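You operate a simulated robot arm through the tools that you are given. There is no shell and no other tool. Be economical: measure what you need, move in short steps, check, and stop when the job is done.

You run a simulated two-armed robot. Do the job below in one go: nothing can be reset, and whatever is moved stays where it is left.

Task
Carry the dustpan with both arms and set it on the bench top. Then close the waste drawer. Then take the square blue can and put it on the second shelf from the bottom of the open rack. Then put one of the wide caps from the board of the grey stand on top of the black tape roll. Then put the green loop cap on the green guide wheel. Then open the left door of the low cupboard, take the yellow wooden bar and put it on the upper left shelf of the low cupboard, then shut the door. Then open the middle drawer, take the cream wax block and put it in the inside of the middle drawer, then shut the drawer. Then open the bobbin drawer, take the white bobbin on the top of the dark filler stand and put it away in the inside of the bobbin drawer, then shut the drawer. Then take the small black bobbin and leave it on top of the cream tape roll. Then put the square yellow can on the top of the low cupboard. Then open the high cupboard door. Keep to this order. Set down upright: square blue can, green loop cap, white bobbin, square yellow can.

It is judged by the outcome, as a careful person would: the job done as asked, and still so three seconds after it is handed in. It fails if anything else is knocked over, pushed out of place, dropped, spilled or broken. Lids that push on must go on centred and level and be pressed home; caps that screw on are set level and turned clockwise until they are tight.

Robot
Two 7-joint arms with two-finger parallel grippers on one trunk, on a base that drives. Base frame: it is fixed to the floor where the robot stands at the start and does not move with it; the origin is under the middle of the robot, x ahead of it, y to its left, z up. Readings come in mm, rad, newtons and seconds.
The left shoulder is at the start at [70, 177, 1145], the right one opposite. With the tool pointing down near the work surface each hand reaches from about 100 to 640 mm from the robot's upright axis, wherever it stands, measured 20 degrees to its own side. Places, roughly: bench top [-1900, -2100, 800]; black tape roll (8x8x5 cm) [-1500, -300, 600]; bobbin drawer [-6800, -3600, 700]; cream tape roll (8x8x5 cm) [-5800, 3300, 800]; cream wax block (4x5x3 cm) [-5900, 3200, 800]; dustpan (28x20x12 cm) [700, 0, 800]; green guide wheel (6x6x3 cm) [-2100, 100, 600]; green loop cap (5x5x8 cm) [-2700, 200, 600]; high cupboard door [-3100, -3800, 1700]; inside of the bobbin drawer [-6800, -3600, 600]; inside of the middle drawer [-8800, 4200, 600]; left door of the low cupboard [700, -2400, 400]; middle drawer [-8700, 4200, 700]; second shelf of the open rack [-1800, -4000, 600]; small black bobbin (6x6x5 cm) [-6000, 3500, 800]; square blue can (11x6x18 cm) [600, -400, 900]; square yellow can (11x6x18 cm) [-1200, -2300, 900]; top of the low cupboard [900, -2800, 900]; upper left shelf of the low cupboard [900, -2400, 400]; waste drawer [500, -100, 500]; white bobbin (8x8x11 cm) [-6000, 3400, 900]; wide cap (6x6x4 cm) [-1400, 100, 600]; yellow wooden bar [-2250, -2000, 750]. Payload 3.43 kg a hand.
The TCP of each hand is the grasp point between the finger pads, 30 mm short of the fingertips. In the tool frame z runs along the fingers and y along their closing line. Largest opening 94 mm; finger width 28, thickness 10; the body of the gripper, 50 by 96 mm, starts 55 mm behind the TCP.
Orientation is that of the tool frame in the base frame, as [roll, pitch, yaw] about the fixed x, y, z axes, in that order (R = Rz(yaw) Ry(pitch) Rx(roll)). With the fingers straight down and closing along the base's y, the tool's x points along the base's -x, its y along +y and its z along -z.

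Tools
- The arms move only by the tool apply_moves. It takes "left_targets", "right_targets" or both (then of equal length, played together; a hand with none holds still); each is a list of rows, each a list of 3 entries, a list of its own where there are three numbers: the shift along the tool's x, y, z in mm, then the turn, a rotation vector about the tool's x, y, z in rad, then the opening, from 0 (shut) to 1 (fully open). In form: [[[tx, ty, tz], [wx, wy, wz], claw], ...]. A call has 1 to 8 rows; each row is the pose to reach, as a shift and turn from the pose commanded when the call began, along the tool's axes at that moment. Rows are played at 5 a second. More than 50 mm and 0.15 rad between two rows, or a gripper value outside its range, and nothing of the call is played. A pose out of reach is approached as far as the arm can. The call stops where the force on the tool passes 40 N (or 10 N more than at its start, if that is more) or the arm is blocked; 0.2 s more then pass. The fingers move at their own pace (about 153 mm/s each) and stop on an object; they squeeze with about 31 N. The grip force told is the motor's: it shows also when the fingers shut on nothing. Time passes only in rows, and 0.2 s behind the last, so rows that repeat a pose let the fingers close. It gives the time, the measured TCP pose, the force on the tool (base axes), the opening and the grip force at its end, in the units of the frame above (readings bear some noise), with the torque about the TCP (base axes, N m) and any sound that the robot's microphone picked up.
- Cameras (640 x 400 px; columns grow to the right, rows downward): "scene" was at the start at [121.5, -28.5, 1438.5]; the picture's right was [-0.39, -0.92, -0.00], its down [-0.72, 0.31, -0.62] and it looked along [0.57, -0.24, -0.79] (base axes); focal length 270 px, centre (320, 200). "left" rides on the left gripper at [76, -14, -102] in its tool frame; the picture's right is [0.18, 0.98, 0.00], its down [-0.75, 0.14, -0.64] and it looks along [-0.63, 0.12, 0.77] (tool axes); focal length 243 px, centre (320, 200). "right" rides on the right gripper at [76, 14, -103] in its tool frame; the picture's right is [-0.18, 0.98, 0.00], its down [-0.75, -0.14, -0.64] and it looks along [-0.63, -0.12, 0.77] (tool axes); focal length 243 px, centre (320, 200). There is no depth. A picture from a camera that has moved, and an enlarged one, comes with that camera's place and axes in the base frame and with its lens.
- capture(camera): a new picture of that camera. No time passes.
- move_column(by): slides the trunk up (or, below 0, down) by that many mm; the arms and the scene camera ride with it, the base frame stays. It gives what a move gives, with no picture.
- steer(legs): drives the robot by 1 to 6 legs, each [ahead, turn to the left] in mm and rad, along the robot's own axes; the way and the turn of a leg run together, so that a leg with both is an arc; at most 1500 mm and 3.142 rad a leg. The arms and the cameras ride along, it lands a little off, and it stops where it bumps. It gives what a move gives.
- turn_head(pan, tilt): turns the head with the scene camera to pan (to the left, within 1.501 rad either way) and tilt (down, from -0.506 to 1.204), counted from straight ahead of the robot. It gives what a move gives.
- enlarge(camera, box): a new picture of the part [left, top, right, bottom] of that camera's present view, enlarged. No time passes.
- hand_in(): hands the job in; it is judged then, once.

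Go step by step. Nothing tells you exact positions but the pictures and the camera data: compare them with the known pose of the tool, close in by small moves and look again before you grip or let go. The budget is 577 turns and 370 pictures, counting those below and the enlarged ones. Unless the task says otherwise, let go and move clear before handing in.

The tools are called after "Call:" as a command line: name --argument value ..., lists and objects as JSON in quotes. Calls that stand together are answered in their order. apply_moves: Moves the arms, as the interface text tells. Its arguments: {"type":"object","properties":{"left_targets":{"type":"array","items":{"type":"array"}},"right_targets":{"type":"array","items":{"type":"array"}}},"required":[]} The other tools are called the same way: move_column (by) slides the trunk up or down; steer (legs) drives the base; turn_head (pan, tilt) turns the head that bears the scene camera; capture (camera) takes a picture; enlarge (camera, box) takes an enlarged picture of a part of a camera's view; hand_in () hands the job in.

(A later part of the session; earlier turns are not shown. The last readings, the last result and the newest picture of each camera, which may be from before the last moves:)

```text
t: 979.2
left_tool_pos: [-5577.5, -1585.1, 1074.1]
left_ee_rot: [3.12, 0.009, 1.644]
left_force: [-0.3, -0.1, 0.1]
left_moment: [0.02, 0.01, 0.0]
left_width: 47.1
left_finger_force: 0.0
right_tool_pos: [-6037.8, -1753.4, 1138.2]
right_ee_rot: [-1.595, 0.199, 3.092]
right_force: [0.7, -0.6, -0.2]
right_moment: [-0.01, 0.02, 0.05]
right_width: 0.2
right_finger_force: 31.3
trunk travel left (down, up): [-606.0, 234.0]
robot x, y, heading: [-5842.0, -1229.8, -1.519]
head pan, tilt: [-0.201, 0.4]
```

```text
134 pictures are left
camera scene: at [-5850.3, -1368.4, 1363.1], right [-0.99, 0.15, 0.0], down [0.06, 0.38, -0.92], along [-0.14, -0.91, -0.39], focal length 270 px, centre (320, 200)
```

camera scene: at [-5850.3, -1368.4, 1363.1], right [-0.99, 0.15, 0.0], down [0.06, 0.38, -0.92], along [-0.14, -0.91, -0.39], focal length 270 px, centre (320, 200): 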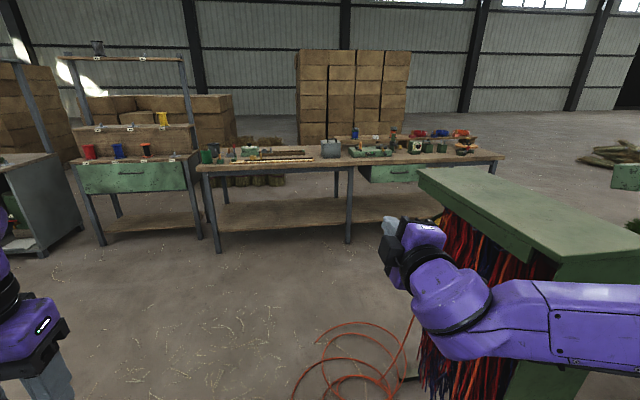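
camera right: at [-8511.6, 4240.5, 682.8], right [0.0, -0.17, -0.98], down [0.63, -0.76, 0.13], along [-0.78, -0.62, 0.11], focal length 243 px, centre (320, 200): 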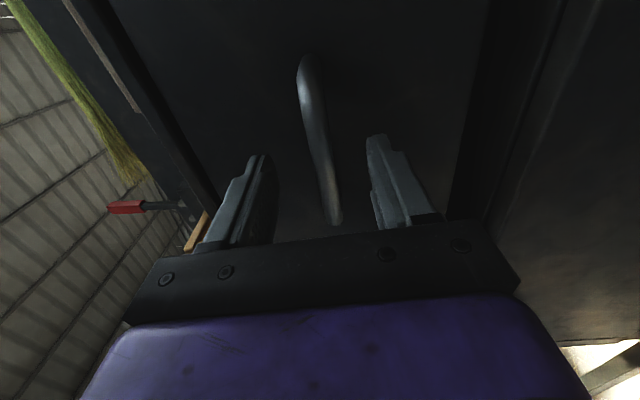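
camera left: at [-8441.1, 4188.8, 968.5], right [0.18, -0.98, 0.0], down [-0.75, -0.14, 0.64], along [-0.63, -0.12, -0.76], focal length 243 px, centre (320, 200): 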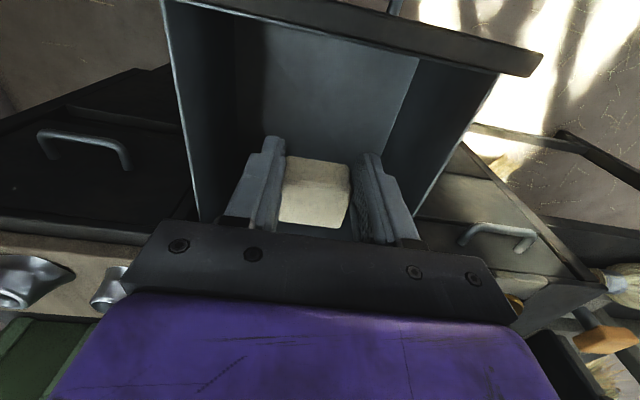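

I can see the bobbin drawer: a green drawer under the long wooden table at about (-6815, -3450, 690). I'll go round the red hose, down and then west.

Call:
steer --legs '[[880, 0], [860, 0], [0, -1.62], [920, 0], [0, 1.57]]'

Call:
turn_head --pan 0.0 --tilt 0.65

Call:
capture --camera "scene"

```text
t: 1000.1
left_tool_pos: [-6408.6, -3348.8, 1073.8]
left_ee_rot: [3.121, 0.006, 1.636]
left_force: [0.4, -0.2, -0.1]
left_moment: [0.02, 0.03, 0.0]
left_width: 47.0
left_finger_force: 0.1
right_tool_pos: [-6869.2, -3512.5, 1138.2]
right_ee_rot: [-1.592, 0.2, 3.08]
right_force: [-0.2, 0.2, 0.4]
right_moment: [-0.02, 0.02, -0.02]
right_width: 0.0
right_finger_force: 31.4
trunk travel left (down, up): [-606.0, 234.0]
robot x, y, heading: [-6666.7, -2988.3, -1.525]
head pan, tilt: [-0.201, 0.4]
```

```text
t: 1000.9
left_tool_pos: [-6409.5, -3348.2, 1072.9]
left_ee_rot: [3.12, 0.008, 1.634]
left_force: [0.1, -0.3, 0.2]
left_moment: [0.03, -0.01, 0.0]
left_width: 46.9
left_finger_force: 0.0
right_tool_pos: [-6869.5, -3510.6, 1138.8]
right_ee_rot: [-1.591, 0.197, 3.083]
right_force: [-0.4, -0.3, -0.2]
right_moment: [0.02, 0.0, -0.02]
right_width: 0.3
right_finger_force: 30.9
trunk travel left (down, up): [-606.0, 234.0]
robot x, y, heading: [-6668.0, -2987.2, -1.527]
head pan, tilt: [0.0, 0.649]
```

```text
133 pictures are left
camera scene: at [-6659.8, -3124.1, 1340.7], right [-1.0, -0.04, 0.0], down [-0.02, 0.6, -0.8], along [0.03, -0.8, -0.6], focal length 270 px, centre (320, 200)
```

scene: 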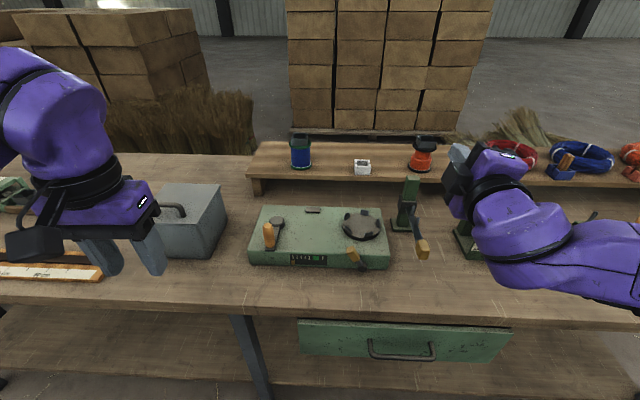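

The drawer handle is near (-6820, -3408, ~710). I'll back off a little, straighten the right hand, open its fingers, and lower it in front of the handle.

Call:
apply_moves --right_targets '[[[0, 0, -15], [0, 0, -0.1], 0.4], [[0, 0, -30], [0, 0, -0.197], 0.6], [[0, 0, -40], [0, 0, -0.197], 0.6]]'

Call:
steer --legs '[[-150, 0]]'

Call:
move_column --by -390

Call:
capture --camera "scene"

Call:
capture --camera "right"

```text
t: 1001.7
left_tool_pos: [-6408.2, -3348.2, 1073.0]
left_ee_rot: [3.122, 0.007, 1.635]
left_force: [0.1, -0.2, 0.4]
left_moment: [0.01, -0.02, 0.0]
left_width: 46.7
left_finger_force: 0.1
right_tool_pos: [-6866.8, -3474.7, 1141.0]
right_ee_rot: [-1.591, 0.002, 3.086]
right_force: [0.3, 0.0, 0.6]
right_moment: [0.01, -0.02, 0.01]
right_width: 56.4
right_finger_force: 0.1
right hand out of reach, approached as far as the arm can: row 3
trunk travel left (down, up): [-606.0, 234.0]
robot x, y, heading: [-6669.4, -2989.6, -1.527]
head pan, tilt: [0.0, 0.649]
```

```text
t: 1003.1
left_tool_pos: [-6414.2, -3203.0, 1071.9]
left_ee_rot: [3.12, 0.008, 1.631]
left_force: [-1.0, 0.2, 0.5]
left_moment: [-0.01, 0.01, -0.03]
left_width: 47.0
left_finger_force: 0.0
right_tool_pos: [-6872.7, -3330.0, 1141.2]
right_ee_rot: [-1.594, 0.002, 3.085]
right_force: [0.1, -0.1, -0.3]
right_moment: [0.04, -0.04, 0.0]
right_width: 56.2
right_finger_force: 0.0
trunk travel left (down, up): [-606.0, 234.0]
robot x, y, heading: [-6674.6, -2839.4, -1.529]
head pan, tilt: [0.0, 0.649]
```

```text
t: 1006.8
left_tool_pos: [-6415.5, -3203.2, 682.6]
left_ee_rot: [3.123, 0.007, 1.634]
left_force: [0.7, 0.5, -0.3]
left_moment: [-0.03, -0.03, 0.0]
left_width: 46.9
left_finger_force: 0.0
right_tool_pos: [-6872.6, -3328.8, 750.6]
right_ee_rot: [-1.593, 0.004, 3.086]
right_force: [-0.4, 0.0, 0.2]
right_moment: [0.04, -0.02, 0.0]
right_width: 56.5
right_finger_force: 0.0
trunk travel left (down, up): [-216.0, 624.0]
robot x, y, heading: [-6675.0, -2844.1, -1.53]
head pan, tilt: [0.0, 0.649]
```

```text
132 pictures are left
camera scene: at [-6665.8, -2978.2, 950.6], right [-1.0, -0.04, 0.0], down [-0.02, 0.6, -0.8], along [0.03, -0.8, -0.6], focal length 270 px, centre (320, 200)
```

scene: 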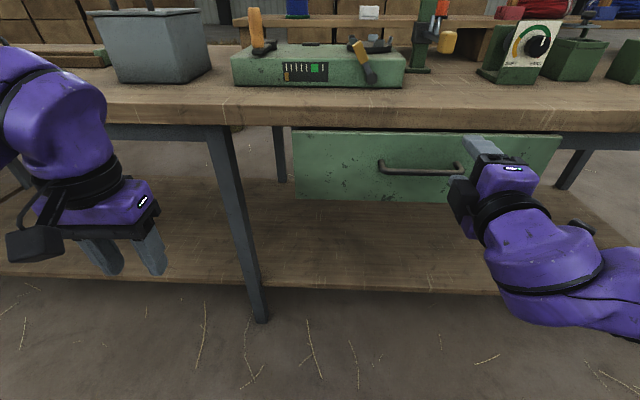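

```text
131 pictures are left
camera right: at [-6941.7, -3222.6, 739.1], right [0.19, 0.01, -0.98], down [0.79, 0.59, 0.16], along [0.59, -0.8, 0.1], focal length 243 px, centre (320, 200)
```

right: 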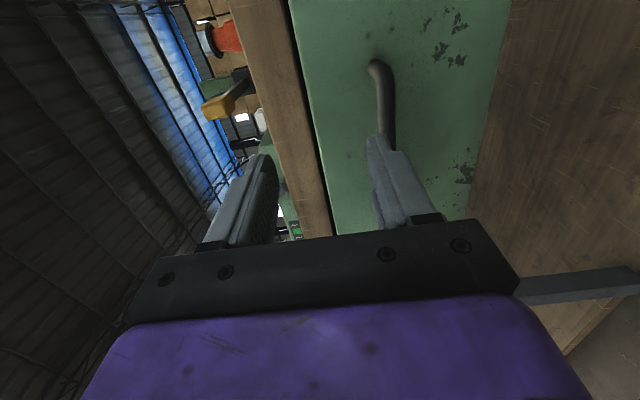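

Call:
apply_moves --right_targets '[[[-19, 24, 0], [0, 0, 0], 0.6], [[-36, 47, 0], [0, 0, 0], 0.6], [[-36, 47, 35], [0, 0, 0], 0.6], [[-36, 47, 66], [0, 0, 0], 0.6]]'

Call:
capture --camera "right"

Call:
enlarge --camera "scene" --box '[340, 110, 540, 250]'

```text
t: 1007.8
left_tool_pos: [-6414.2, -3203.4, 683.3]
left_ee_rot: [3.122, 0.008, 1.633]
left_force: [0.4, 0.3, -0.7]
left_moment: [0.03, 0.02, 0.01]
left_width: 47.1
left_finger_force: 0.1
right_tool_pos: [-6839.5, -3398.3, 701.8]
right_ee_rot: [-1.594, 0.005, 3.083]
right_force: [-0.5, -1.0, 0.1]
right_moment: [0.0, 0.0, 0.0]
right_width: 56.5
right_finger_force: 0.1
right hand out of reach, approached as far as the arm can: row 1, 2
trunk travel left (down, up): [-216.0, 624.0]
robot x, y, heading: [-6671.8, -2844.7, -1.529]
head pan, tilt: [0.0, 0.649]
```

```text
130 pictures are left
camera right: at [-6908.7, -3290.0, 690.7], right [0.19, 0.01, -0.98], down [0.79, 0.59, 0.16], along [0.59, -0.8, 0.1], focal length 243 px, centre (320, 200)
```

right: 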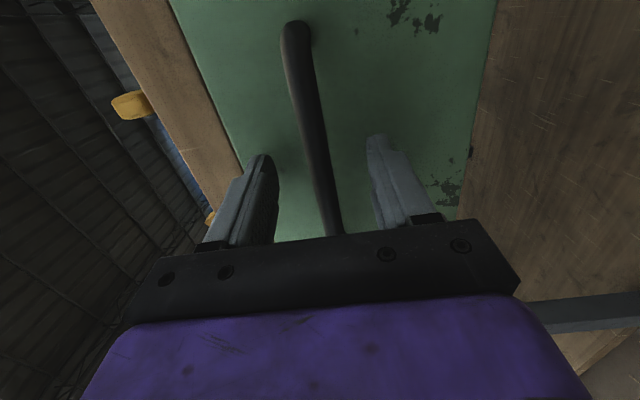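

```text
2.86 times, centred on (440, 180) of scene
camera zoom: at [-6665.7, -2978.4, 950.6], right [-1.0, -0.04, 0.0], down [-0.02, 0.6, -0.8], along [0.03, -0.8, -0.6], focal length 770 px, centre (-23, 257)
```

zoom: 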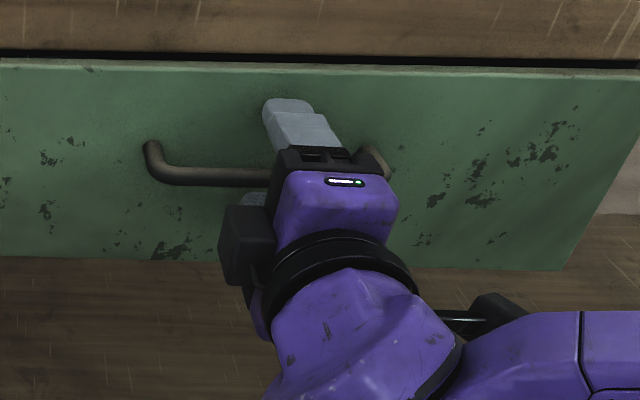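

Call:
apply_moves --right_targets '[[[0, 0, 0], [0, 0, 0], 0.3], [[0, 0, 0], [0, 0, 0], 0], [[0, 0, 0], [0, 0, 0], 0]]'

Call:
apply_moves --right_targets '[[[0, 0, -20], [0, 0, 0], 0], [[0, 0, -40], [0, 0, 0], 0], [[0, 0, -60], [0, 0, 0], 0]]'

Call:
turn_head --pan -1.5 --tilt 0.6

Call:
capture --camera "scene"

```text
t: 1008.6
left_tool_pos: [-6415.0, -3203.5, 683.0]
left_ee_rot: [3.121, 0.008, 1.633]
left_force: [-0.5, 0.2, 0.1]
left_moment: [0.03, -0.05, -0.03]
left_width: 46.9
left_finger_force: 0.1
right_tool_pos: [-6839.2, -3397.2, 700.2]
right_ee_rot: [-1.6, 0.002, 3.084]
right_force: [3.0, 6.4, -15.5]
right_moment: [0.04, 0.3, -0.35]
right_width: 16.4
right_finger_force: 45.5
trunk travel left (down, up): [-216.0, 624.0]
robot x, y, heading: [-6672.1, -2843.5, -1.53]
head pan, tilt: [0.0, 0.649]
```

```text
t: 1009.4
left_tool_pos: [-6417.0, -3205.7, 681.3]
left_ee_rot: [3.118, 0.005, 1.632]
left_force: [-0.4, -0.4, 0.4]
left_moment: [0.01, -0.03, -0.02]
left_width: 47.1
left_finger_force: 0.0
right_tool_pos: [-6840.0, -3338.8, 700.4]
right_ee_rot: [-1.604, 0.005, 3.081]
right_force: [-13.7, 0.8, -33.7]
right_moment: [0.12, 0.43, 0.96]
right_width: 16.3
right_finger_force: 44.9
trunk travel left (down, up): [-216.0, 624.0]
robot x, y, heading: [-6673.9, -2842.2, -1.528]
head pan, tilt: [0.0, 0.649]
```

```text
t: 1011.0
left_tool_pos: [-6417.8, -3204.8, 683.1]
left_ee_rot: [3.117, 0.003, 1.632]
left_force: [0.1, 0.3, -0.1]
left_moment: [-0.05, 0.0, -0.05]
left_width: 47.0
left_finger_force: 0.0
right_tool_pos: [-6839.1, -3340.3, 699.6]
right_ee_rot: [-1.604, 0.006, 3.083]
right_force: [-10.7, 1.1, -39.9]
right_moment: [0.08, 0.54, 0.01]
right_width: 16.2
right_finger_force: 45.1
trunk travel left (down, up): [-216.0, 624.0]
robot x, y, heading: [-6674.0, -2844.0, -1.529]
head pan, tilt: [-1.499, 0.6]
```

```text
128 pictures are left
camera scene: at [-6759.5, -2904.9, 954.3], right [-0.11, 0.99, 0.0], down [0.56, 0.07, -0.82], along [-0.82, -0.09, -0.57], focal length 270 px, centre (320, 200)
```

scene: 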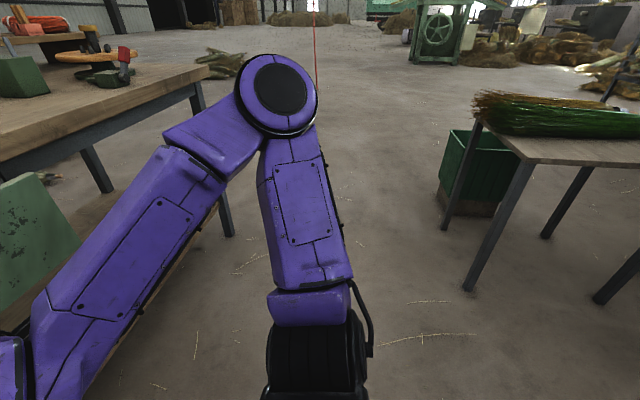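

There's a cord frame close behind the robot here, so I'll release, raise, shift the robot about 230 mm west where there's room behind, and grip again.

Call:
apply_moves --right_targets '[[[0, 0, 0], [0, 0, 0], 0.5], [[0, 0, 0], [0, 0, 0], 0.6], [[0, -3, -30], [0, 0, 0], 0.6]]'

Call:
steer --legs '[[-50, 0]]'

Call:
move_column --by 390

Call:
steer --legs '[[0, -1.57], [235, 0], [0, 1.53]]'

Call:
move_column --by -390

Call:
turn_head --pan 0 --tilt 0.65

Call:
capture --camera "scene"

```text
t: 1011.8
left_tool_pos: [-6415.1, -3204.2, 683.4]
left_ee_rot: [3.12, 0.007, 1.633]
left_force: [-0.2, 0.8, 0.7]
left_moment: [-0.01, 0.01, 0.0]
left_width: 47.0
left_finger_force: 0.1
right_tool_pos: [-6823.3, -3327.8, 715.9]
right_ee_rot: [-1.59, 0.004, 3.083]
right_force: [0.3, 0.6, -0.7]
right_moment: [-0.02, 0.0, 0.04]
right_width: 56.5
right_finger_force: 0.2
right hand out of reach, approached as far as the arm can: row 3
trunk travel left (down, up): [-216.0, 624.0]
robot x, y, heading: [-6675.8, -2843.1, -1.534]
head pan, tilt: [-1.499, 0.6]
```

```text
t: 1012.7
left_tool_pos: [-6416.7, -3153.0, 683.9]
left_ee_rot: [3.12, 0.009, 1.632]
left_force: [-0.2, -0.4, 0.0]
left_moment: [-0.03, 0.01, 0.02]
left_width: 46.9
left_finger_force: 0.0
right_tool_pos: [-6825.6, -3277.2, 715.4]
right_ee_rot: [-1.593, 0.001, 3.084]
right_force: [0.0, 0.3, 0.1]
right_moment: [0.01, 0.01, -0.02]
right_width: 56.3
right_finger_force: 0.1
trunk travel left (down, up): [-216.0, 624.0]
robot x, y, heading: [-6674.2, -2798.2, -1.529]
head pan, tilt: [-1.499, 0.6]
```

```text
t: 1016.5
left_tool_pos: [-6416.1, -3154.8, 1073.6]
left_ee_rot: [3.121, 0.007, 1.635]
left_force: [0.2, 0.9, -0.9]
left_moment: [-0.05, 0.03, -0.03]
left_width: 47.0
left_finger_force: 0.2
right_tool_pos: [-6825.7, -3278.4, 1107.4]
right_ee_rot: [-1.592, 0.002, 3.084]
right_force: [0.0, -0.1, -0.2]
right_moment: [-0.03, 0.0, -0.03]
right_width: 56.3
right_finger_force: 0.2
trunk travel left (down, up): [-606.0, 234.0]
robot x, y, heading: [-6673.3, -2789.8, -1.528]
head pan, tilt: [-1.499, 0.6]
```

```text
t: 1025.7
left_tool_pos: [-6665.5, -3178.8, 1073.6]
left_ee_rot: [3.121, 0.008, 1.581]
left_force: [0.2, -0.4, -0.1]
left_moment: [-0.01, 0.0, 0.02]
left_width: 47.1
left_finger_force: 0.1
right_tool_pos: [-7081.7, -3281.9, 1105.2]
right_ee_rot: [-1.593, 0.003, 3.031]
right_force: [-0.9, 0.2, -0.8]
right_moment: [-0.01, -0.02, -0.02]
right_width: 56.3
right_finger_force: 0.0
trunk travel left (down, up): [-606.0, 234.0]
robot x, y, heading: [-6909.2, -2804.5, -1.583]
head pan, tilt: [-1.499, 0.6]
```

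```text
t: 1029.5
left_tool_pos: [-6666.6, -3178.5, 682.3]
left_ee_rot: [3.12, 0.008, 1.58]
left_force: [0.2, 1.4, 0.8]
left_moment: [-0.01, 0.03, 0.05]
left_width: 46.9
left_finger_force: 0.1
right_tool_pos: [-7082.3, -3282.3, 716.5]
right_ee_rot: [-1.593, 0.004, 3.033]
right_force: [0.0, 0.3, 0.6]
right_moment: [-0.01, 0.02, -0.02]
right_width: 56.6
right_finger_force: 0.1
trunk travel left (down, up): [-216.0, 624.0]
robot x, y, heading: [-6906.2, -2805.3, -1.586]
head pan, tilt: [-1.499, 0.6]
```

```text
t: 1031.0
left_tool_pos: [-6666.5, -3178.2, 682.0]
left_ee_rot: [3.122, 0.007, 1.58]
left_force: [1.2, -0.6, 0.4]
left_moment: [-0.03, 0.0, -0.02]
left_width: 47.0
left_finger_force: 0.0
right_tool_pos: [-7081.5, -3282.8, 715.7]
right_ee_rot: [-1.594, 0.001, 3.032]
right_force: [0.7, -0.4, 0.1]
right_moment: [0.04, 0.03, 0.03]
right_width: 56.3
right_finger_force: 0.1
trunk travel left (down, up): [-216.0, 624.0]
robot x, y, heading: [-6906.2, -2805.3, -1.582]
head pan, tilt: [0.0, 0.649]
```

```text
127 pictures are left
camera scene: at [-6905.5, -2941.0, 950.6], right [-1.0, 0.01, 0.0], down [0.01, 0.6, -0.8], along [-0.01, -0.8, -0.6], focal length 270 px, centre (320, 200)
```

scene: 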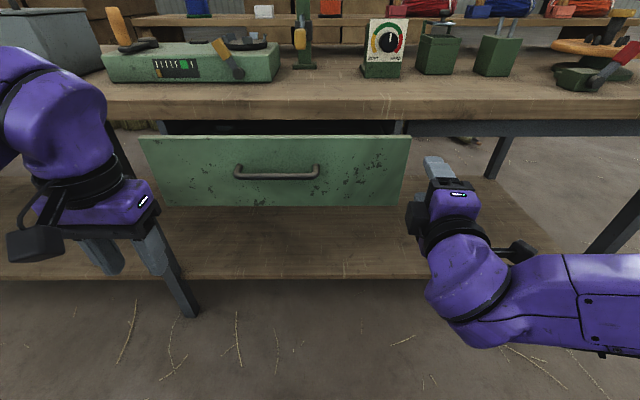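

Call:
apply_moves --right_targets '[[[-45, 0, 0], [0, 0, 0], 0.6], [[-90, 0, 0], [0, 0, 0], 0.6], [[-135, 0, 0], [0, 0, 0], 0.6], [[-180, 0, 0], [0, 0, 0], 0.6], [[-220, 6, 5], [0, 0.05, 0], 0.6], [[-248, 12, 10], [0, 0.11, 0], 0.6]]'

Call:
capture --camera "scene"

```text
t: 1032.5
left_tool_pos: [-6665.0, -3178.6, 682.1]
left_ee_rot: [3.123, 0.008, 1.582]
left_force: [0.8, 0.0, 0.4]
left_moment: [-0.04, -0.02, -0.02]
left_width: 46.9
left_finger_force: 0.0
right_tool_pos: [-6840.1, -3320.0, 724.5]
right_ee_rot: [-1.594, 0.049, 2.918]
right_force: [1.2, 1.4, -6.4]
right_moment: [0.16, 0.07, 0.1]
right_width: 60.5
right_finger_force: 3.3
trunk travel left (down, up): [-216.0, 624.0]
robot x, y, heading: [-6902.6, -2805.2, -1.586]
head pan, tilt: [0.0, 0.649]
```

```text
126 pictures are left
camera scene: at [-6905.1, -2941.9, 950.3], right [-1.0, 0.01, 0.0], down [0.01, 0.61, -0.8], along [-0.01, -0.8, -0.61], focal length 270 px, centre (320, 200)
```

scene: 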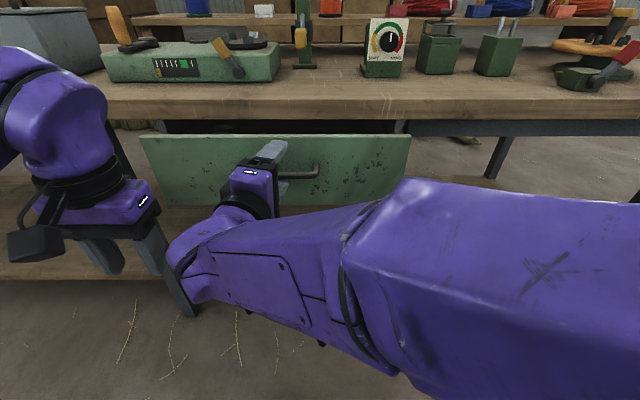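

Call:
apply_moves --right_targets '[[[0, 0, -15], [0, -0.05, 0], 0.6], [[0, 0, -32], [0, -0.1, 0], 0.6], [[0, 20, -32], [0, -0.16, 0], 0.6], [[0, 20, -10], [0, -0.22, 0], 0.6], [[0, 20, 12], [0, -0.22, 0], 0.6]]'

Call:
capture --camera "right"

```text
t: 1033.7
left_tool_pos: [-6666.5, -3178.4, 684.0]
left_ee_rot: [3.119, 0.008, 1.58]
left_force: [0.6, -0.3, -0.5]
left_moment: [0.02, -0.01, -0.05]
left_width: 47.1
left_finger_force: 0.0
right_tool_pos: [-6842.5, -3331.3, 695.3]
right_ee_rot: [-1.585, 0.027, -3.139]
right_force: [0.5, -0.3, 0.4]
right_moment: [-0.02, 0.0, 0.01]
right_width: 56.4
right_finger_force: 0.1
trunk travel left (down, up): [-216.0, 624.0]
robot x, y, heading: [-6906.5, -2803.1, -1.585]
head pan, tilt: [0.0, 0.649]
```

```text
125 pictures are left
camera right: at [-6917.2, -3229.3, 680.7], right [0.21, 0.01, -0.98], down [0.75, 0.64, 0.17], along [0.63, -0.77, 0.12], focal length 243 px, centre (320, 200)
```

right: 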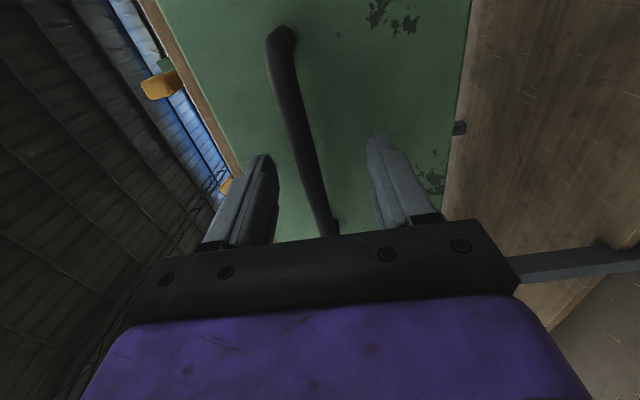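

Call:
apply_moves --right_targets '[[[0, -2, 8], [0, 0, 0], 0.5], [[0, -2, 8], [0, 0, 0], 0], [[0, -2, 8], [0, 0, 0], 0], [[0, -2, 8], [0, 0, 0], 0]]'

Call:
steer --legs '[[-150, 0]]'

Call:
capture --camera "scene"

```text
t: 1034.7
left_tool_pos: [-6665.2, -3178.2, 681.8]
left_ee_rot: [3.122, 0.007, 1.581]
left_force: [0.0, 0.2, 0.3]
left_moment: [0.04, 0.01, 0.03]
left_width: 47.0
left_finger_force: 0.0
right_tool_pos: [-6842.9, -3341.0, 700.6]
right_ee_rot: [-1.585, 0.036, 3.141]
right_force: [10.6, 1.5, -0.3]
right_moment: [0.06, 1.23, 1.15]
right_width: 12.6
right_finger_force: 45.2
trunk travel left (down, up): [-216.0, 624.0]
robot x, y, heading: [-6901.2, -2801.3, -1.576]
head pan, tilt: [0.0, 0.649]
```

```text
t: 1036.0
left_tool_pos: [-6662.4, -3022.7, 682.1]
left_ee_rot: [3.124, 0.01, 1.583]
left_force: [-1.0, 0.6, -0.8]
left_moment: [-0.01, 0.01, 0.04]
left_width: 47.1
left_finger_force: 0.1
right_tool_pos: [-6841.7, -3185.1, 698.8]
right_ee_rot: [-1.586, 0.035, 3.137]
right_force: [24.8, 0.3, 15.3]
right_moment: [-0.08, 1.22, 0.23]
right_width: 12.4
right_finger_force: 44.8
trunk travel left (down, up): [-216.0, 624.0]
robot x, y, heading: [-6902.9, -2648.9, -1.584]
head pan, tilt: [0.0, 0.649]
```

```text
124 pictures are left
camera scene: at [-6900.8, -2784.8, 951.0], right [-1.0, 0.01, 0.0], down [0.0, 0.6, -0.8], along [-0.01, -0.8, -0.6], focal length 270 px, centre (320, 200)
```

scene: 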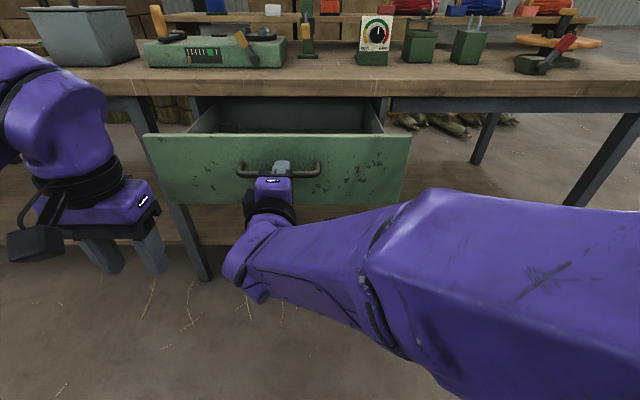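

Call:
steer --legs '[[-60, 0]]'

Call:
apply_moves --right_targets '[[[0, 0, 0], [0, 0, 0], 0.5], [[0, 0, 0], [0, 0, 0], 0.6], [[0, 0, -30], [0, 0, 0], 0.6]]'

Call:
steer --legs '[[-120, 0]]'

Call:
move_column --by 390

Call:
capture --camera "scene"

```text
t: 1037.0
left_tool_pos: [-6662.7, -2964.9, 682.3]
left_ee_rot: [3.124, 0.007, 1.583]
left_force: [0.1, 0.4, 0.0]
left_moment: [0.0, 0.03, -0.02]
left_width: 47.1
left_finger_force: 0.1
right_tool_pos: [-6840.2, -3127.8, 700.6]
right_ee_rot: [-1.592, 0.043, 3.138]
right_force: [9.7, 1.7, -10.2]
right_moment: [0.13, 1.26, 0.88]
right_width: 12.6
right_finger_force: 45.0
trunk travel left (down, up): [-216.0, 624.0]
robot x, y, heading: [-6907.2, -2593.6, -1.581]
head pan, tilt: [0.0, 0.649]
```

```text
t: 1037.8
left_tool_pos: [-6663.1, -2963.3, 683.0]
left_ee_rot: [3.12, 0.008, 1.584]
left_force: [0.3, -0.8, -0.8]
left_moment: [0.03, -0.03, 0.0]
left_width: 47.1
left_finger_force: 0.1
right_tool_pos: [-6844.4, -3096.2, 701.1]
right_ee_rot: [-1.591, 0.047, 3.139]
right_force: [0.5, 0.4, 0.2]
right_moment: [-0.02, -0.02, 0.02]
right_width: 56.3
right_finger_force: 0.0
trunk travel left (down, up): [-216.0, 624.0]
robot x, y, heading: [-6903.2, -2593.6, -1.576]
head pan, tilt: [0.0, 0.649]
```

```text
t: 1039.0
left_tool_pos: [-6660.4, -2843.2, 683.5]
left_ee_rot: [3.121, 0.01, 1.588]
left_force: [-0.4, -0.2, -0.3]
left_moment: [-0.02, 0.01, 0.01]
left_width: 47.2
left_finger_force: 0.1
right_tool_pos: [-6840.8, -2975.9, 702.7]
right_ee_rot: [-1.591, 0.046, -3.141]
right_force: [0.0, 1.3, 0.0]
right_moment: [0.02, 0.05, -0.01]
right_width: 56.5
right_finger_force: 0.1
trunk travel left (down, up): [-216.0, 624.0]
robot x, y, heading: [-6898.6, -2475.5, -1.575]
head pan, tilt: [0.0, 0.649]
```

```text
t: 1042.8
left_tool_pos: [-6659.8, -2844.8, 1075.4]
left_ee_rot: [3.12, 0.008, 1.586]
left_force: [-0.2, 0.0, -0.6]
left_moment: [0.0, 0.01, 0.03]
left_width: 47.0
left_finger_force: 0.0
right_tool_pos: [-6841.7, -2977.4, 1091.0]
right_ee_rot: [-1.592, 0.046, -3.141]
right_force: [-0.2, -0.3, 0.1]
right_moment: [-0.01, -0.01, 0.03]
right_width: 56.5
right_finger_force: 0.0
trunk travel left (down, up): [-606.0, 234.0]
robot x, y, heading: [-6901.1, -2470.5, -1.578]
head pan, tilt: [0.0, 0.649]
```

```text
123 pictures are left
camera scene: at [-6901.1, -2607.2, 1340.6], right [-1.0, 0.01, 0.0], down [0.0, 0.6, -0.8], along [0.0, -0.8, -0.6], focal length 270 px, centre (320, 200)
```

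scene: 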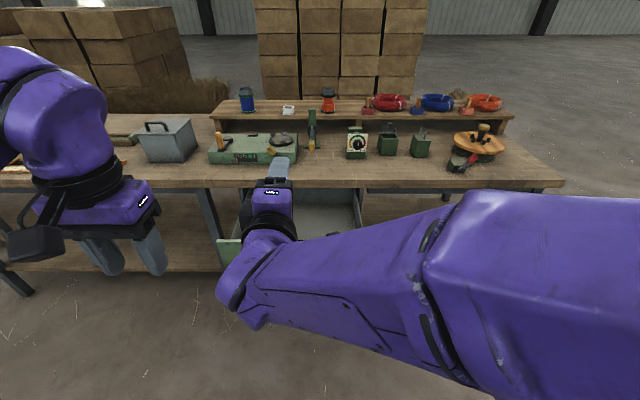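

The bobbin drawer is wide open. Next I'll go back north for the white bobbin.

Call:
move_column --by 230

Call:
steer --legs '[[350, 0], [0, 1.57], [1120, 0], [0, 1.6], [1000, 0], [800, 0]]'

Call:
steer --legs '[[1000, 0], [850, 0], [0, 0.28], [1100, 0], [1000, 0]]'

```text
t: 1045.2
left_tool_pos: [-6660.9, -2843.9, 1304.7]
left_ee_rot: [3.121, 0.009, 1.588]
left_force: [0.8, -0.3, 0.2]
left_moment: [-0.01, 0.01, -0.02]
left_width: 46.9
left_finger_force: 0.2
right_tool_pos: [-6840.9, -2976.3, 1319.7]
right_ee_rot: [-1.592, 0.046, 3.141]
right_force: [-0.1, -0.2, -0.1]
right_moment: [0.05, 0.0, -0.04]
right_width: 56.4
right_finger_force: 0.1
trunk travel left (down, up): [-836.0, 4.0]
robot x, y, heading: [-6900.0, -2472.8, -1.576]
head pan, tilt: [0.0, 0.649]
```

```text
t: 1069.0
left_tool_pos: [-6048.7, -727.3, 1302.4]
left_ee_rot: [3.12, 0.01, -1.536]
left_force: [0.1, 0.7, 0.1]
left_moment: [0.01, 0.02, 0.0]
left_width: 46.8
left_finger_force: 0.0
right_tool_pos: [-5870.8, -592.4, 1320.6]
right_ee_rot: [-1.59, 0.047, 0.021]
right_force: [-0.5, 0.4, 0.1]
right_moment: [0.01, -0.01, 0.02]
right_width: 56.5
right_finger_force: 0.1
trunk travel left (down, up): [-836.0, 4.0]
robot x, y, heading: [-5796.6, -1092.4, 1.584]
head pan, tilt: [0.0, 0.649]
```

```text
t: 1089.1
left_tool_pos: [-6891.5, 2956.5, 1304.0]
left_ee_rot: [3.12, 0.009, -1.211]
left_force: [0.0, -0.4, -0.2]
left_moment: [-0.01, 0.03, -0.03]
left_width: 47.2
left_finger_force: 0.1
right_tool_pos: [-6768.2, 3142.5, 1322.1]
right_ee_rot: [-1.59, 0.045, 0.346]
right_force: [1.1, 0.1, 0.5]
right_moment: [0.03, 0.0, -0.02]
right_width: 56.4
right_finger_force: 0.0
trunk travel left (down, up): [-836.0, 4.0]
robot x, y, heading: [-6538.7, 2685.3, 1.91]
head pan, tilt: [0.0, 0.649]
```

Call:
apply_moves --right_targets '[[[45, 0, 0], [0, 0, 0], 0.3], [[90, 0, 0], [0, 0, 0], 0], [[135, 0, 0], [0, 0, 0], 0], [[180, 0, 0], [0, 0, 0], 0], [[225, 0, 0], [0, 0, 0], 0], [[270, 0, 0], [0, 0, 0], 0]]'

Call:
steer --legs '[[0, -0.066], [610, 0], [0, -1.844], [325, 0]]'

Call:
turn_head --pan 0.1 --tilt 0.85

Call:
capture --camera "scene"

Call:
capture --camera "left"

```text
t: 1090.5
left_tool_pos: [-6888.0, 2958.0, 1304.1]
left_ee_rot: [3.117, 0.008, -1.211]
left_force: [0.3, 0.1, -1.1]
left_moment: [-0.03, 0.02, -0.01]
left_width: 47.0
left_finger_force: 0.1
right_tool_pos: [-6508.1, 3236.6, 1305.1]
right_ee_rot: [-1.589, 0.046, 0.348]
right_force: [0.8, 0.5, -0.8]
right_moment: [0.01, 0.01, 0.06]
right_width: 0.0
right_finger_force: 30.6
trunk travel left (down, up): [-836.0, 4.0]
robot x, y, heading: [-6537.7, 2691.6, 1.915]
head pan, tilt: [0.0, 0.649]
```

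```text
t: 1100.5
left_tool_pos: [-6012.6, 3509.9, 1304.6]
left_ee_rot: [3.12, 0.01, -3.129]
left_force: [0.5, 0.5, 0.8]
left_moment: [0.01, -0.01, 0.04]
left_width: 47.0
left_finger_force: 0.1
right_tool_pos: [-5880.5, 3058.9, 1306.4]
right_ee_rot: [-1.588, 0.044, -1.571]
right_force: [-1.1, 0.8, 0.0]
right_moment: [-0.01, 0.01, 0.01]
right_width: 0.0
right_finger_force: 30.6
trunk travel left (down, up): [-836.0, 4.0]
robot x, y, heading: [-6381.7, 3267.5, -0.007]
head pan, tilt: [0.0, 0.649]
```

```text
t: 1101.2
left_tool_pos: [-6009.0, 3509.3, 1303.5]
left_ee_rot: [3.121, 0.009, -3.128]
left_force: [-0.4, 0.3, 0.6]
left_moment: [0.01, 0.02, 0.0]
left_width: 46.8
left_finger_force: 0.0
right_tool_pos: [-5878.6, 3058.8, 1305.8]
right_ee_rot: [-1.591, 0.045, -1.571]
right_force: [0.1, -0.9, -0.4]
right_moment: [0.04, -0.01, -0.02]
right_width: 0.0
right_finger_force: 30.7
trunk travel left (down, up): [-836.0, 4.0]
robot x, y, heading: [-6382.2, 3272.5, -0.002]
head pan, tilt: [0.099, 0.85]
```

```text
122 pictures are left
camera scene: at [-6251.8, 3277.1, 1554.0], right [0.09, -1.0, 0.0], down [-0.75, -0.07, -0.66], along [0.66, 0.06, -0.75], focal length 270 px, centre (320, 200)
```

scene: 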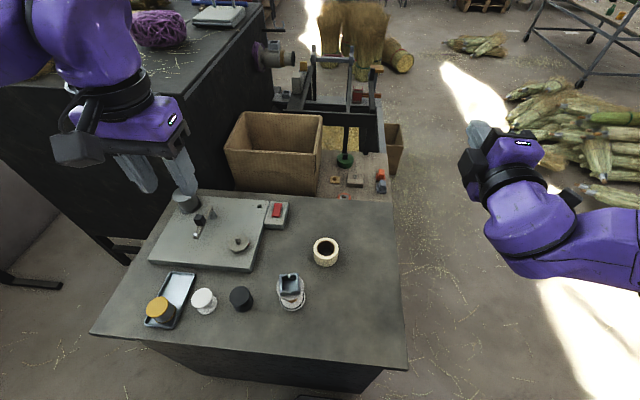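

```text
121 pictures are left
camera left: at [-6086.9, 3491.9, 1404.5], right [-0.2, 0.98, 0.02], down [0.75, 0.14, 0.65], along [0.64, 0.14, -0.76], focal length 243 px, centre (320, 200)
```

left: 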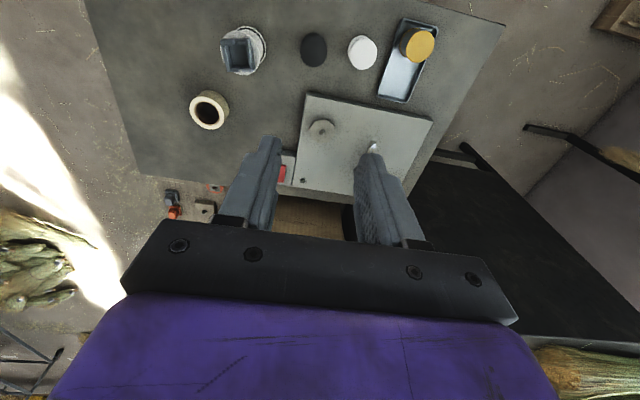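

Call:
enlarge --camera "scene" --box '[220, 220, 360, 330]'

Call:
enlarge --camera "left" --box '[180, 10, 360, 140]'

```text
3.64 times, centred on (290, 275) of scene
camera zoom: at [-6251.8, 3277.1, 1554.0], right [0.09, -1.0, 0.0], down [-0.75, -0.07, -0.66], along [0.66, 0.06, -0.75], focal length 980 px, centre (429, -73)
```

zoom: 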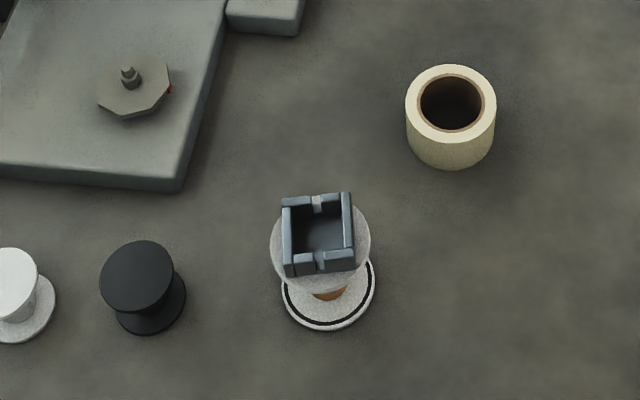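

```text
3.08 times, centred on (270, 75) of left
camera zoom: at [-6086.9, 3491.9, 1404.5], right [-0.2, 0.98, 0.02], down [0.75, 0.14, 0.65], along [0.64, 0.14, -0.76], focal length 746 px, centre (474, 585)
```

zoom: 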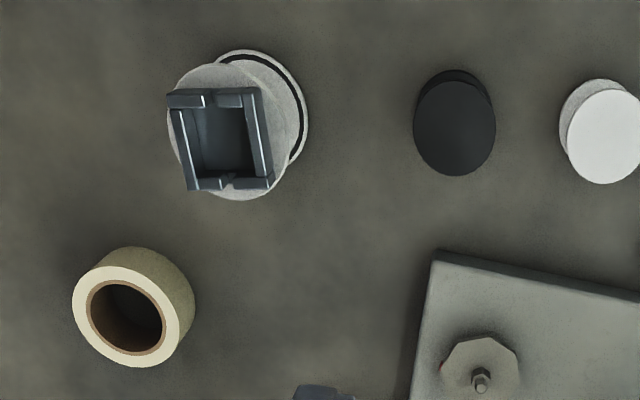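

The bobbin's top carries a square socket, about 65 mm wide and turned about +0.235 rad, centred at (-5982, 3378) with its top at z≈936. I'll align the left hand to it.

Call:
apply_moves --left_targets '[[[-8, -44, 0], [0, 0, -0.08], 0.8], [[-17, -88, 0], [0, 0, -0.16], 0.95], [[-25, -131, 0], [0, 0, -0.235], 1], [[-25, -131, 0], [0, 0, -0.235], 1]]'

Call:
move_column --by -310

Call:
capture --camera "left"

```text
t: 1102.2
left_tool_pos: [-5981.6, 3378.5, 1302.0]
left_ee_rot: [3.124, 0.013, -2.892]
left_force: [0.0, 0.1, -0.7]
left_moment: [-0.02, -0.03, -0.04]
left_width: 93.8
left_finger_force: 0.1
right_tool_pos: [-5879.9, 3059.5, 1306.4]
right_ee_rot: [-1.591, 0.045, -1.572]
right_force: [0.4, 0.1, 0.1]
right_moment: [0.01, 0.0, 0.0]
right_width: 0.0
right_finger_force: 31.0
trunk travel left (down, up): [-836.0, 4.0]
robot x, y, heading: [-6382.1, 3268.7, -0.006]
head pan, tilt: [0.099, 0.85]
```

```text
t: 1105.3
left_tool_pos: [-5980.8, 3378.9, 990.6]
left_ee_rot: [3.124, 0.012, -2.894]
left_force: [-0.1, -0.3, 0.6]
left_moment: [0.0, 0.0, -0.02]
left_width: 94.0
left_finger_force: 0.0
right_tool_pos: [-5880.1, 3058.9, 996.4]
right_ee_rot: [-1.59, 0.046, -1.574]
right_force: [0.4, -0.4, -0.7]
right_moment: [-0.02, 0.01, -0.02]
right_width: 0.0
right_finger_force: 31.1
trunk travel left (down, up): [-526.0, 314.0]
robot x, y, heading: [-6381.8, 3265.6, -0.007]
head pan, tilt: [0.099, 0.85]
```

```text
118 pictures are left
camera left: at [-6052.5, 3343.1, 1092.5], right [-0.42, 0.91, 0.02], down [0.69, 0.31, 0.65], along [0.59, 0.29, -0.76], focal length 243 px, centre (320, 200)
```

left: 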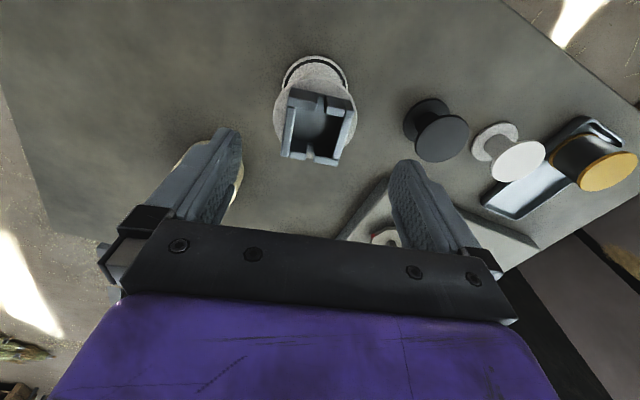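

Call:
apply_moves --left_targets '[[[7, 0, 20], [0.015, 0.012, 0], 0.85], [[7, 0, 40], [0.015, 0.012, 0], 0.85], [[7, 0, 62], [0.015, 0.012, 0], 0.85]]'

Call:
capture --camera "left"

Call:
enlarge --camera "scene" --box '[180, 190, 360, 330]'

```text
t: 1106.1
left_tool_pos: [-5987.2, 3377.0, 927.7]
left_ee_rot: [3.141, 0.0, -2.892]
left_force: [0.1, 0.8, 0.4]
left_moment: [0.0, -0.02, 0.01]
left_width: 79.6
left_finger_force: 0.0
right_tool_pos: [-5878.1, 3059.3, 996.3]
right_ee_rot: [-1.59, 0.044, -1.573]
right_force: [0.6, -0.7, 0.2]
right_moment: [0.02, 0.0, 0.02]
right_width: 0.0
right_finger_force: 31.1
trunk travel left (down, up): [-526.0, 314.0]
robot x, y, heading: [-6382.2, 3268.6, -0.008]
head pan, tilt: [0.099, 0.85]
```

```text
117 pictures are left
camera left: at [-6058.5, 3344.6, 1029.8], right [-0.42, 0.91, 0.0], down [0.7, 0.32, 0.64], along [0.58, 0.27, -0.77], focal length 243 px, centre (320, 200)
```

left: 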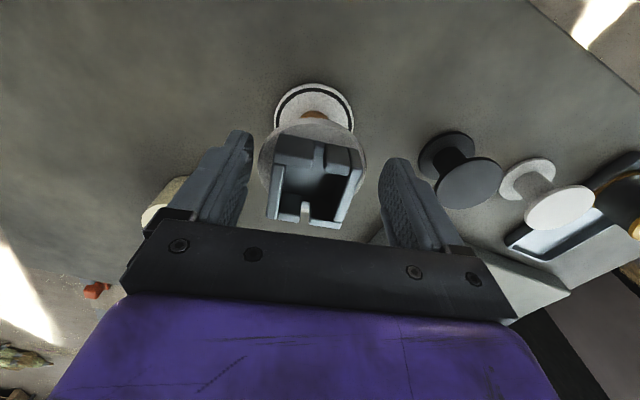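

```text
2.86 times, centred on (270, 260) of scene
camera zoom: at [-6252.0, 3277.4, 1244.0], right [0.09, -1.0, 0.0], down [-0.75, -0.07, -0.66], along [0.66, 0.06, -0.75], focal length 770 px, centre (463, 29)
```

zoom: 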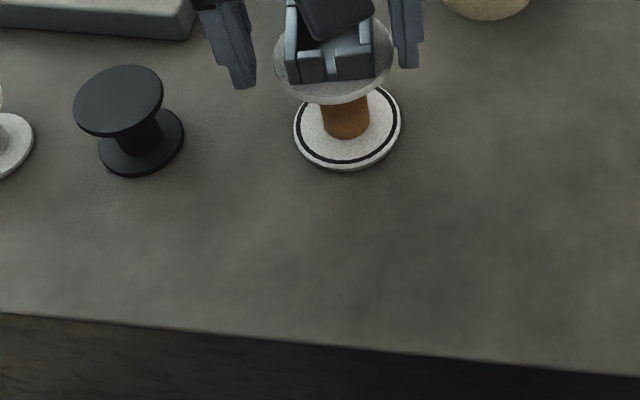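

The tips are level with the upper flange, so I'll rise 13 mm and grip the square socket above it.

Call:
apply_moves --left_targets '[[[0, 0, -13], [0, 0, 0], 0.85], [[0, 0, -13], [0, 0, 0], 0.5], [[0, 0, -13], [0, 0, 0], 0], [[0, 0, -13], [0, 0, 0], 0], [[0, 0, -13], [0, 0, 0], 0]]'

Call:
apply_moves --left_targets '[[[0, 0, -20], [0, 0, 0], 0], [[0, 0, -50], [0, 0, 0], 0]]'

Call:
enlarge --camera "scene" --box '[180, 150, 360, 290]'

Call:
capture --camera "left"

```text
t: 1107.3
left_tool_pos: [-5988.1, 3378.1, 939.6]
left_ee_rot: [3.139, 0.0, -2.891]
left_force: [-0.4, 0.6, -0.2]
left_moment: [0.04, 0.01, 0.01]
left_width: 47.3
left_finger_force: 30.9
right_tool_pos: [-5878.5, 3059.1, 996.3]
right_ee_rot: [-1.591, 0.047, -1.573]
right_force: [0.1, -0.2, -0.2]
right_moment: [0.0, -0.01, 0.0]
right_width: 0.0
right_finger_force: 31.0
trunk travel left (down, up): [-526.0, 314.0]
robot x, y, heading: [-6381.0, 3269.0, -0.007]
head pan, tilt: [0.099, 0.85]
```

```text
t: 1107.9
left_tool_pos: [-5987.1, 3378.9, 990.7]
left_ee_rot: [3.139, 0.001, -2.894]
left_force: [-0.8, -0.5, -1.7]
left_moment: [0.0, -0.02, 0.01]
left_width: 47.2
left_finger_force: 31.1
right_tool_pos: [-5878.4, 3058.5, 995.5]
right_ee_rot: [-1.59, 0.047, -1.573]
right_force: [-0.4, 0.2, -1.0]
right_moment: [0.02, -0.04, 0.03]
right_width: 0.0
right_finger_force: 31.1
trunk travel left (down, up): [-526.0, 314.0]
robot x, y, heading: [-6383.3, 3271.1, -0.006]
head pan, tilt: [0.099, 0.85]
```

```text
2.86 times, centred on (270, 220) of scene
camera zoom: at [-6252.8, 3276.6, 1244.0], right [0.09, -1.0, 0.0], down [-0.75, -0.07, -0.66], along [0.66, 0.06, -0.75], focal length 770 px, centre (463, 143)
```

zoom: 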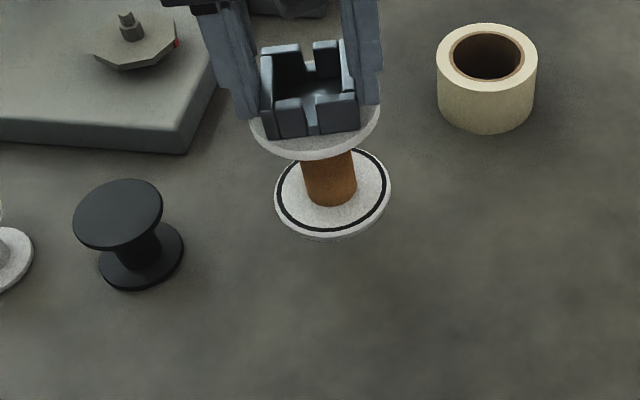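

```text
114 pictures are left
camera left: at [-6057.9, 3344.8, 1094.3], right [-0.42, 0.91, 0.0], down [0.7, 0.32, 0.64], along [0.58, 0.27, -0.77], focal length 243 px, centre (320, 200)
```

left: 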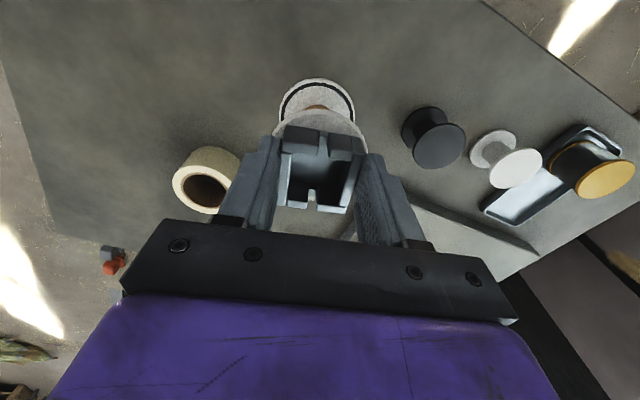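

The bobbin hangs well from the grip. Next, the long drive back to the open drawer.

Call:
move_column --by 310

Call:
steer --legs '[[-320, 0], [0, -1.285], [926, 0], [926, 0], [926, 0], [0, -0.2]]'

Call:
steer --legs '[[850, 0], [850, 0], [0, -0.05], [870, 0], [860, 0], [0, -1.6]]'

```text
t: 1111.0
left_tool_pos: [-5985.9, 3378.9, 1301.3]
left_ee_rot: [3.137, 0.001, -2.892]
left_force: [0.0, -0.1, -1.6]
left_moment: [-0.01, 0.01, -0.02]
left_width: 47.4
left_finger_force: 31.4
right_tool_pos: [-5878.5, 3059.6, 1305.8]
right_ee_rot: [-1.59, 0.045, -1.573]
right_force: [-0.9, 0.8, -0.3]
right_moment: [-0.02, 0.0, 0.02]
right_width: 0.0
right_finger_force: 31.0
trunk travel left (down, up): [-836.0, 4.0]
robot x, y, heading: [-6380.3, 3270.0, -0.008]
head pan, tilt: [0.099, 0.85]
```

```text
t: 1130.3
left_tool_pos: [-5847.7, 225.1, 1301.1]
left_ee_rot: [3.141, -0.002, 1.861]
left_force: [-0.6, 0.3, -1.5]
left_moment: [-0.01, 0.04, 0.0]
left_width: 47.3
left_finger_force: 31.1
right_tool_pos: [-6162.7, 104.7, 1305.6]
right_ee_rot: [-1.591, 0.045, -3.103]
right_force: [0.2, -0.2, 0.5]
right_moment: [-0.02, 0.01, 0.02]
right_width: 0.0
right_finger_force: 31.4
trunk travel left (down, up): [-836.0, 4.0]
robot x, y, heading: [-5973.9, 617.4, -1.537]
head pan, tilt: [0.099, 0.85]
```

```text
t: 1151.6
left_tool_pos: [-6328.5, -2911.3, 1301.7]
left_ee_rot: [3.14, 0.001, 0.222]
left_force: [-0.5, -0.3, -0.9]
left_moment: [0.03, -0.01, 0.02]
left_width: 47.5
left_finger_force: 31.5
right_tool_pos: [-6427.2, -2588.9, 1305.7]
right_ee_rot: [-1.59, 0.046, 1.541]
right_force: [-0.3, -0.2, 0.4]
right_moment: [-0.01, 0.03, 0.02]
right_width: 0.4
right_finger_force: 30.6
trunk travel left (down, up): [-836.0, 4.0]
robot x, y, heading: [-5931.4, -2813.9, 3.104]
head pan, tilt: [0.099, 0.85]
```

Call:
steer --legs '[[0, 0.05], [1015, 0], [0, 1.56]]'

Call:
turn_head --pan 0.0 --tilt 0.95

Call:
capture --camera "scene"

Call:
capture --camera "left"

```text
t: 1161.0
left_tool_pos: [-6796.3, -3216.2, 1301.4]
left_ee_rot: [3.137, -0.001, 1.855]
left_force: [0.4, -0.4, -1.5]
left_moment: [-0.04, -0.02, -0.04]
left_width: 47.3
left_finger_force: 31.0
right_tool_pos: [-7110.8, -3336.2, 1306.7]
right_ee_rot: [-1.591, 0.045, -3.107]
right_force: [0.3, -1.4, 0.2]
right_moment: [-0.02, 0.0, -0.01]
right_width: 0.0
right_finger_force: 31.2
trunk travel left (down, up): [-836.0, 4.0]
robot x, y, heading: [-6921.3, -2826.7, -1.544]
head pan, tilt: [0.099, 0.85]
```

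```text
t: 1161.7
left_tool_pos: [-6795.0, -3216.7, 1302.5]
left_ee_rot: [3.138, 0.001, 1.854]
left_force: [0.4, -0.6, -0.7]
left_moment: [0.02, 0.0, -0.01]
left_width: 47.6
left_finger_force: 31.0
right_tool_pos: [-7110.5, -3334.8, 1305.4]
right_ee_rot: [-1.59, 0.044, -3.107]
right_force: [-0.4, 0.4, 0.2]
right_moment: [0.04, -0.01, -0.01]
right_width: 0.1
right_finger_force: 30.6
trunk travel left (down, up): [-836.0, 4.0]
robot x, y, heading: [-6919.2, -2821.1, -1.542]
head pan, tilt: [0.0, 0.949]
```

```text
113 pictures are left
camera scene: at [-6913.1, -2946.7, 1546.5], right [-1.0, -0.03, 0.0], down [-0.02, 0.81, -0.58], along [0.02, -0.58, -0.81], focal length 270 px, centre (320, 200)
```

scene: 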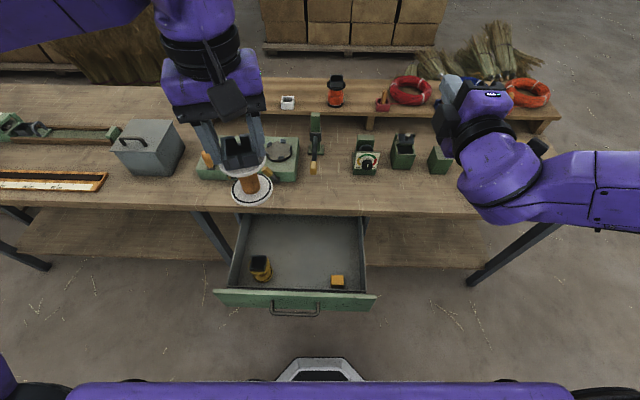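

```text
112 pictures are left
camera left: at [-6830.9, -3148.2, 1403.9], right [0.89, 0.45, 0.0], down [0.34, -0.68, 0.64], along [0.29, -0.57, -0.77], focal length 243 px, centre (320, 200)
```

left: 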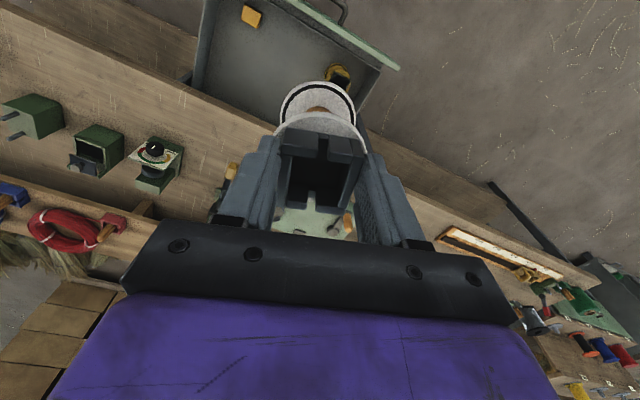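

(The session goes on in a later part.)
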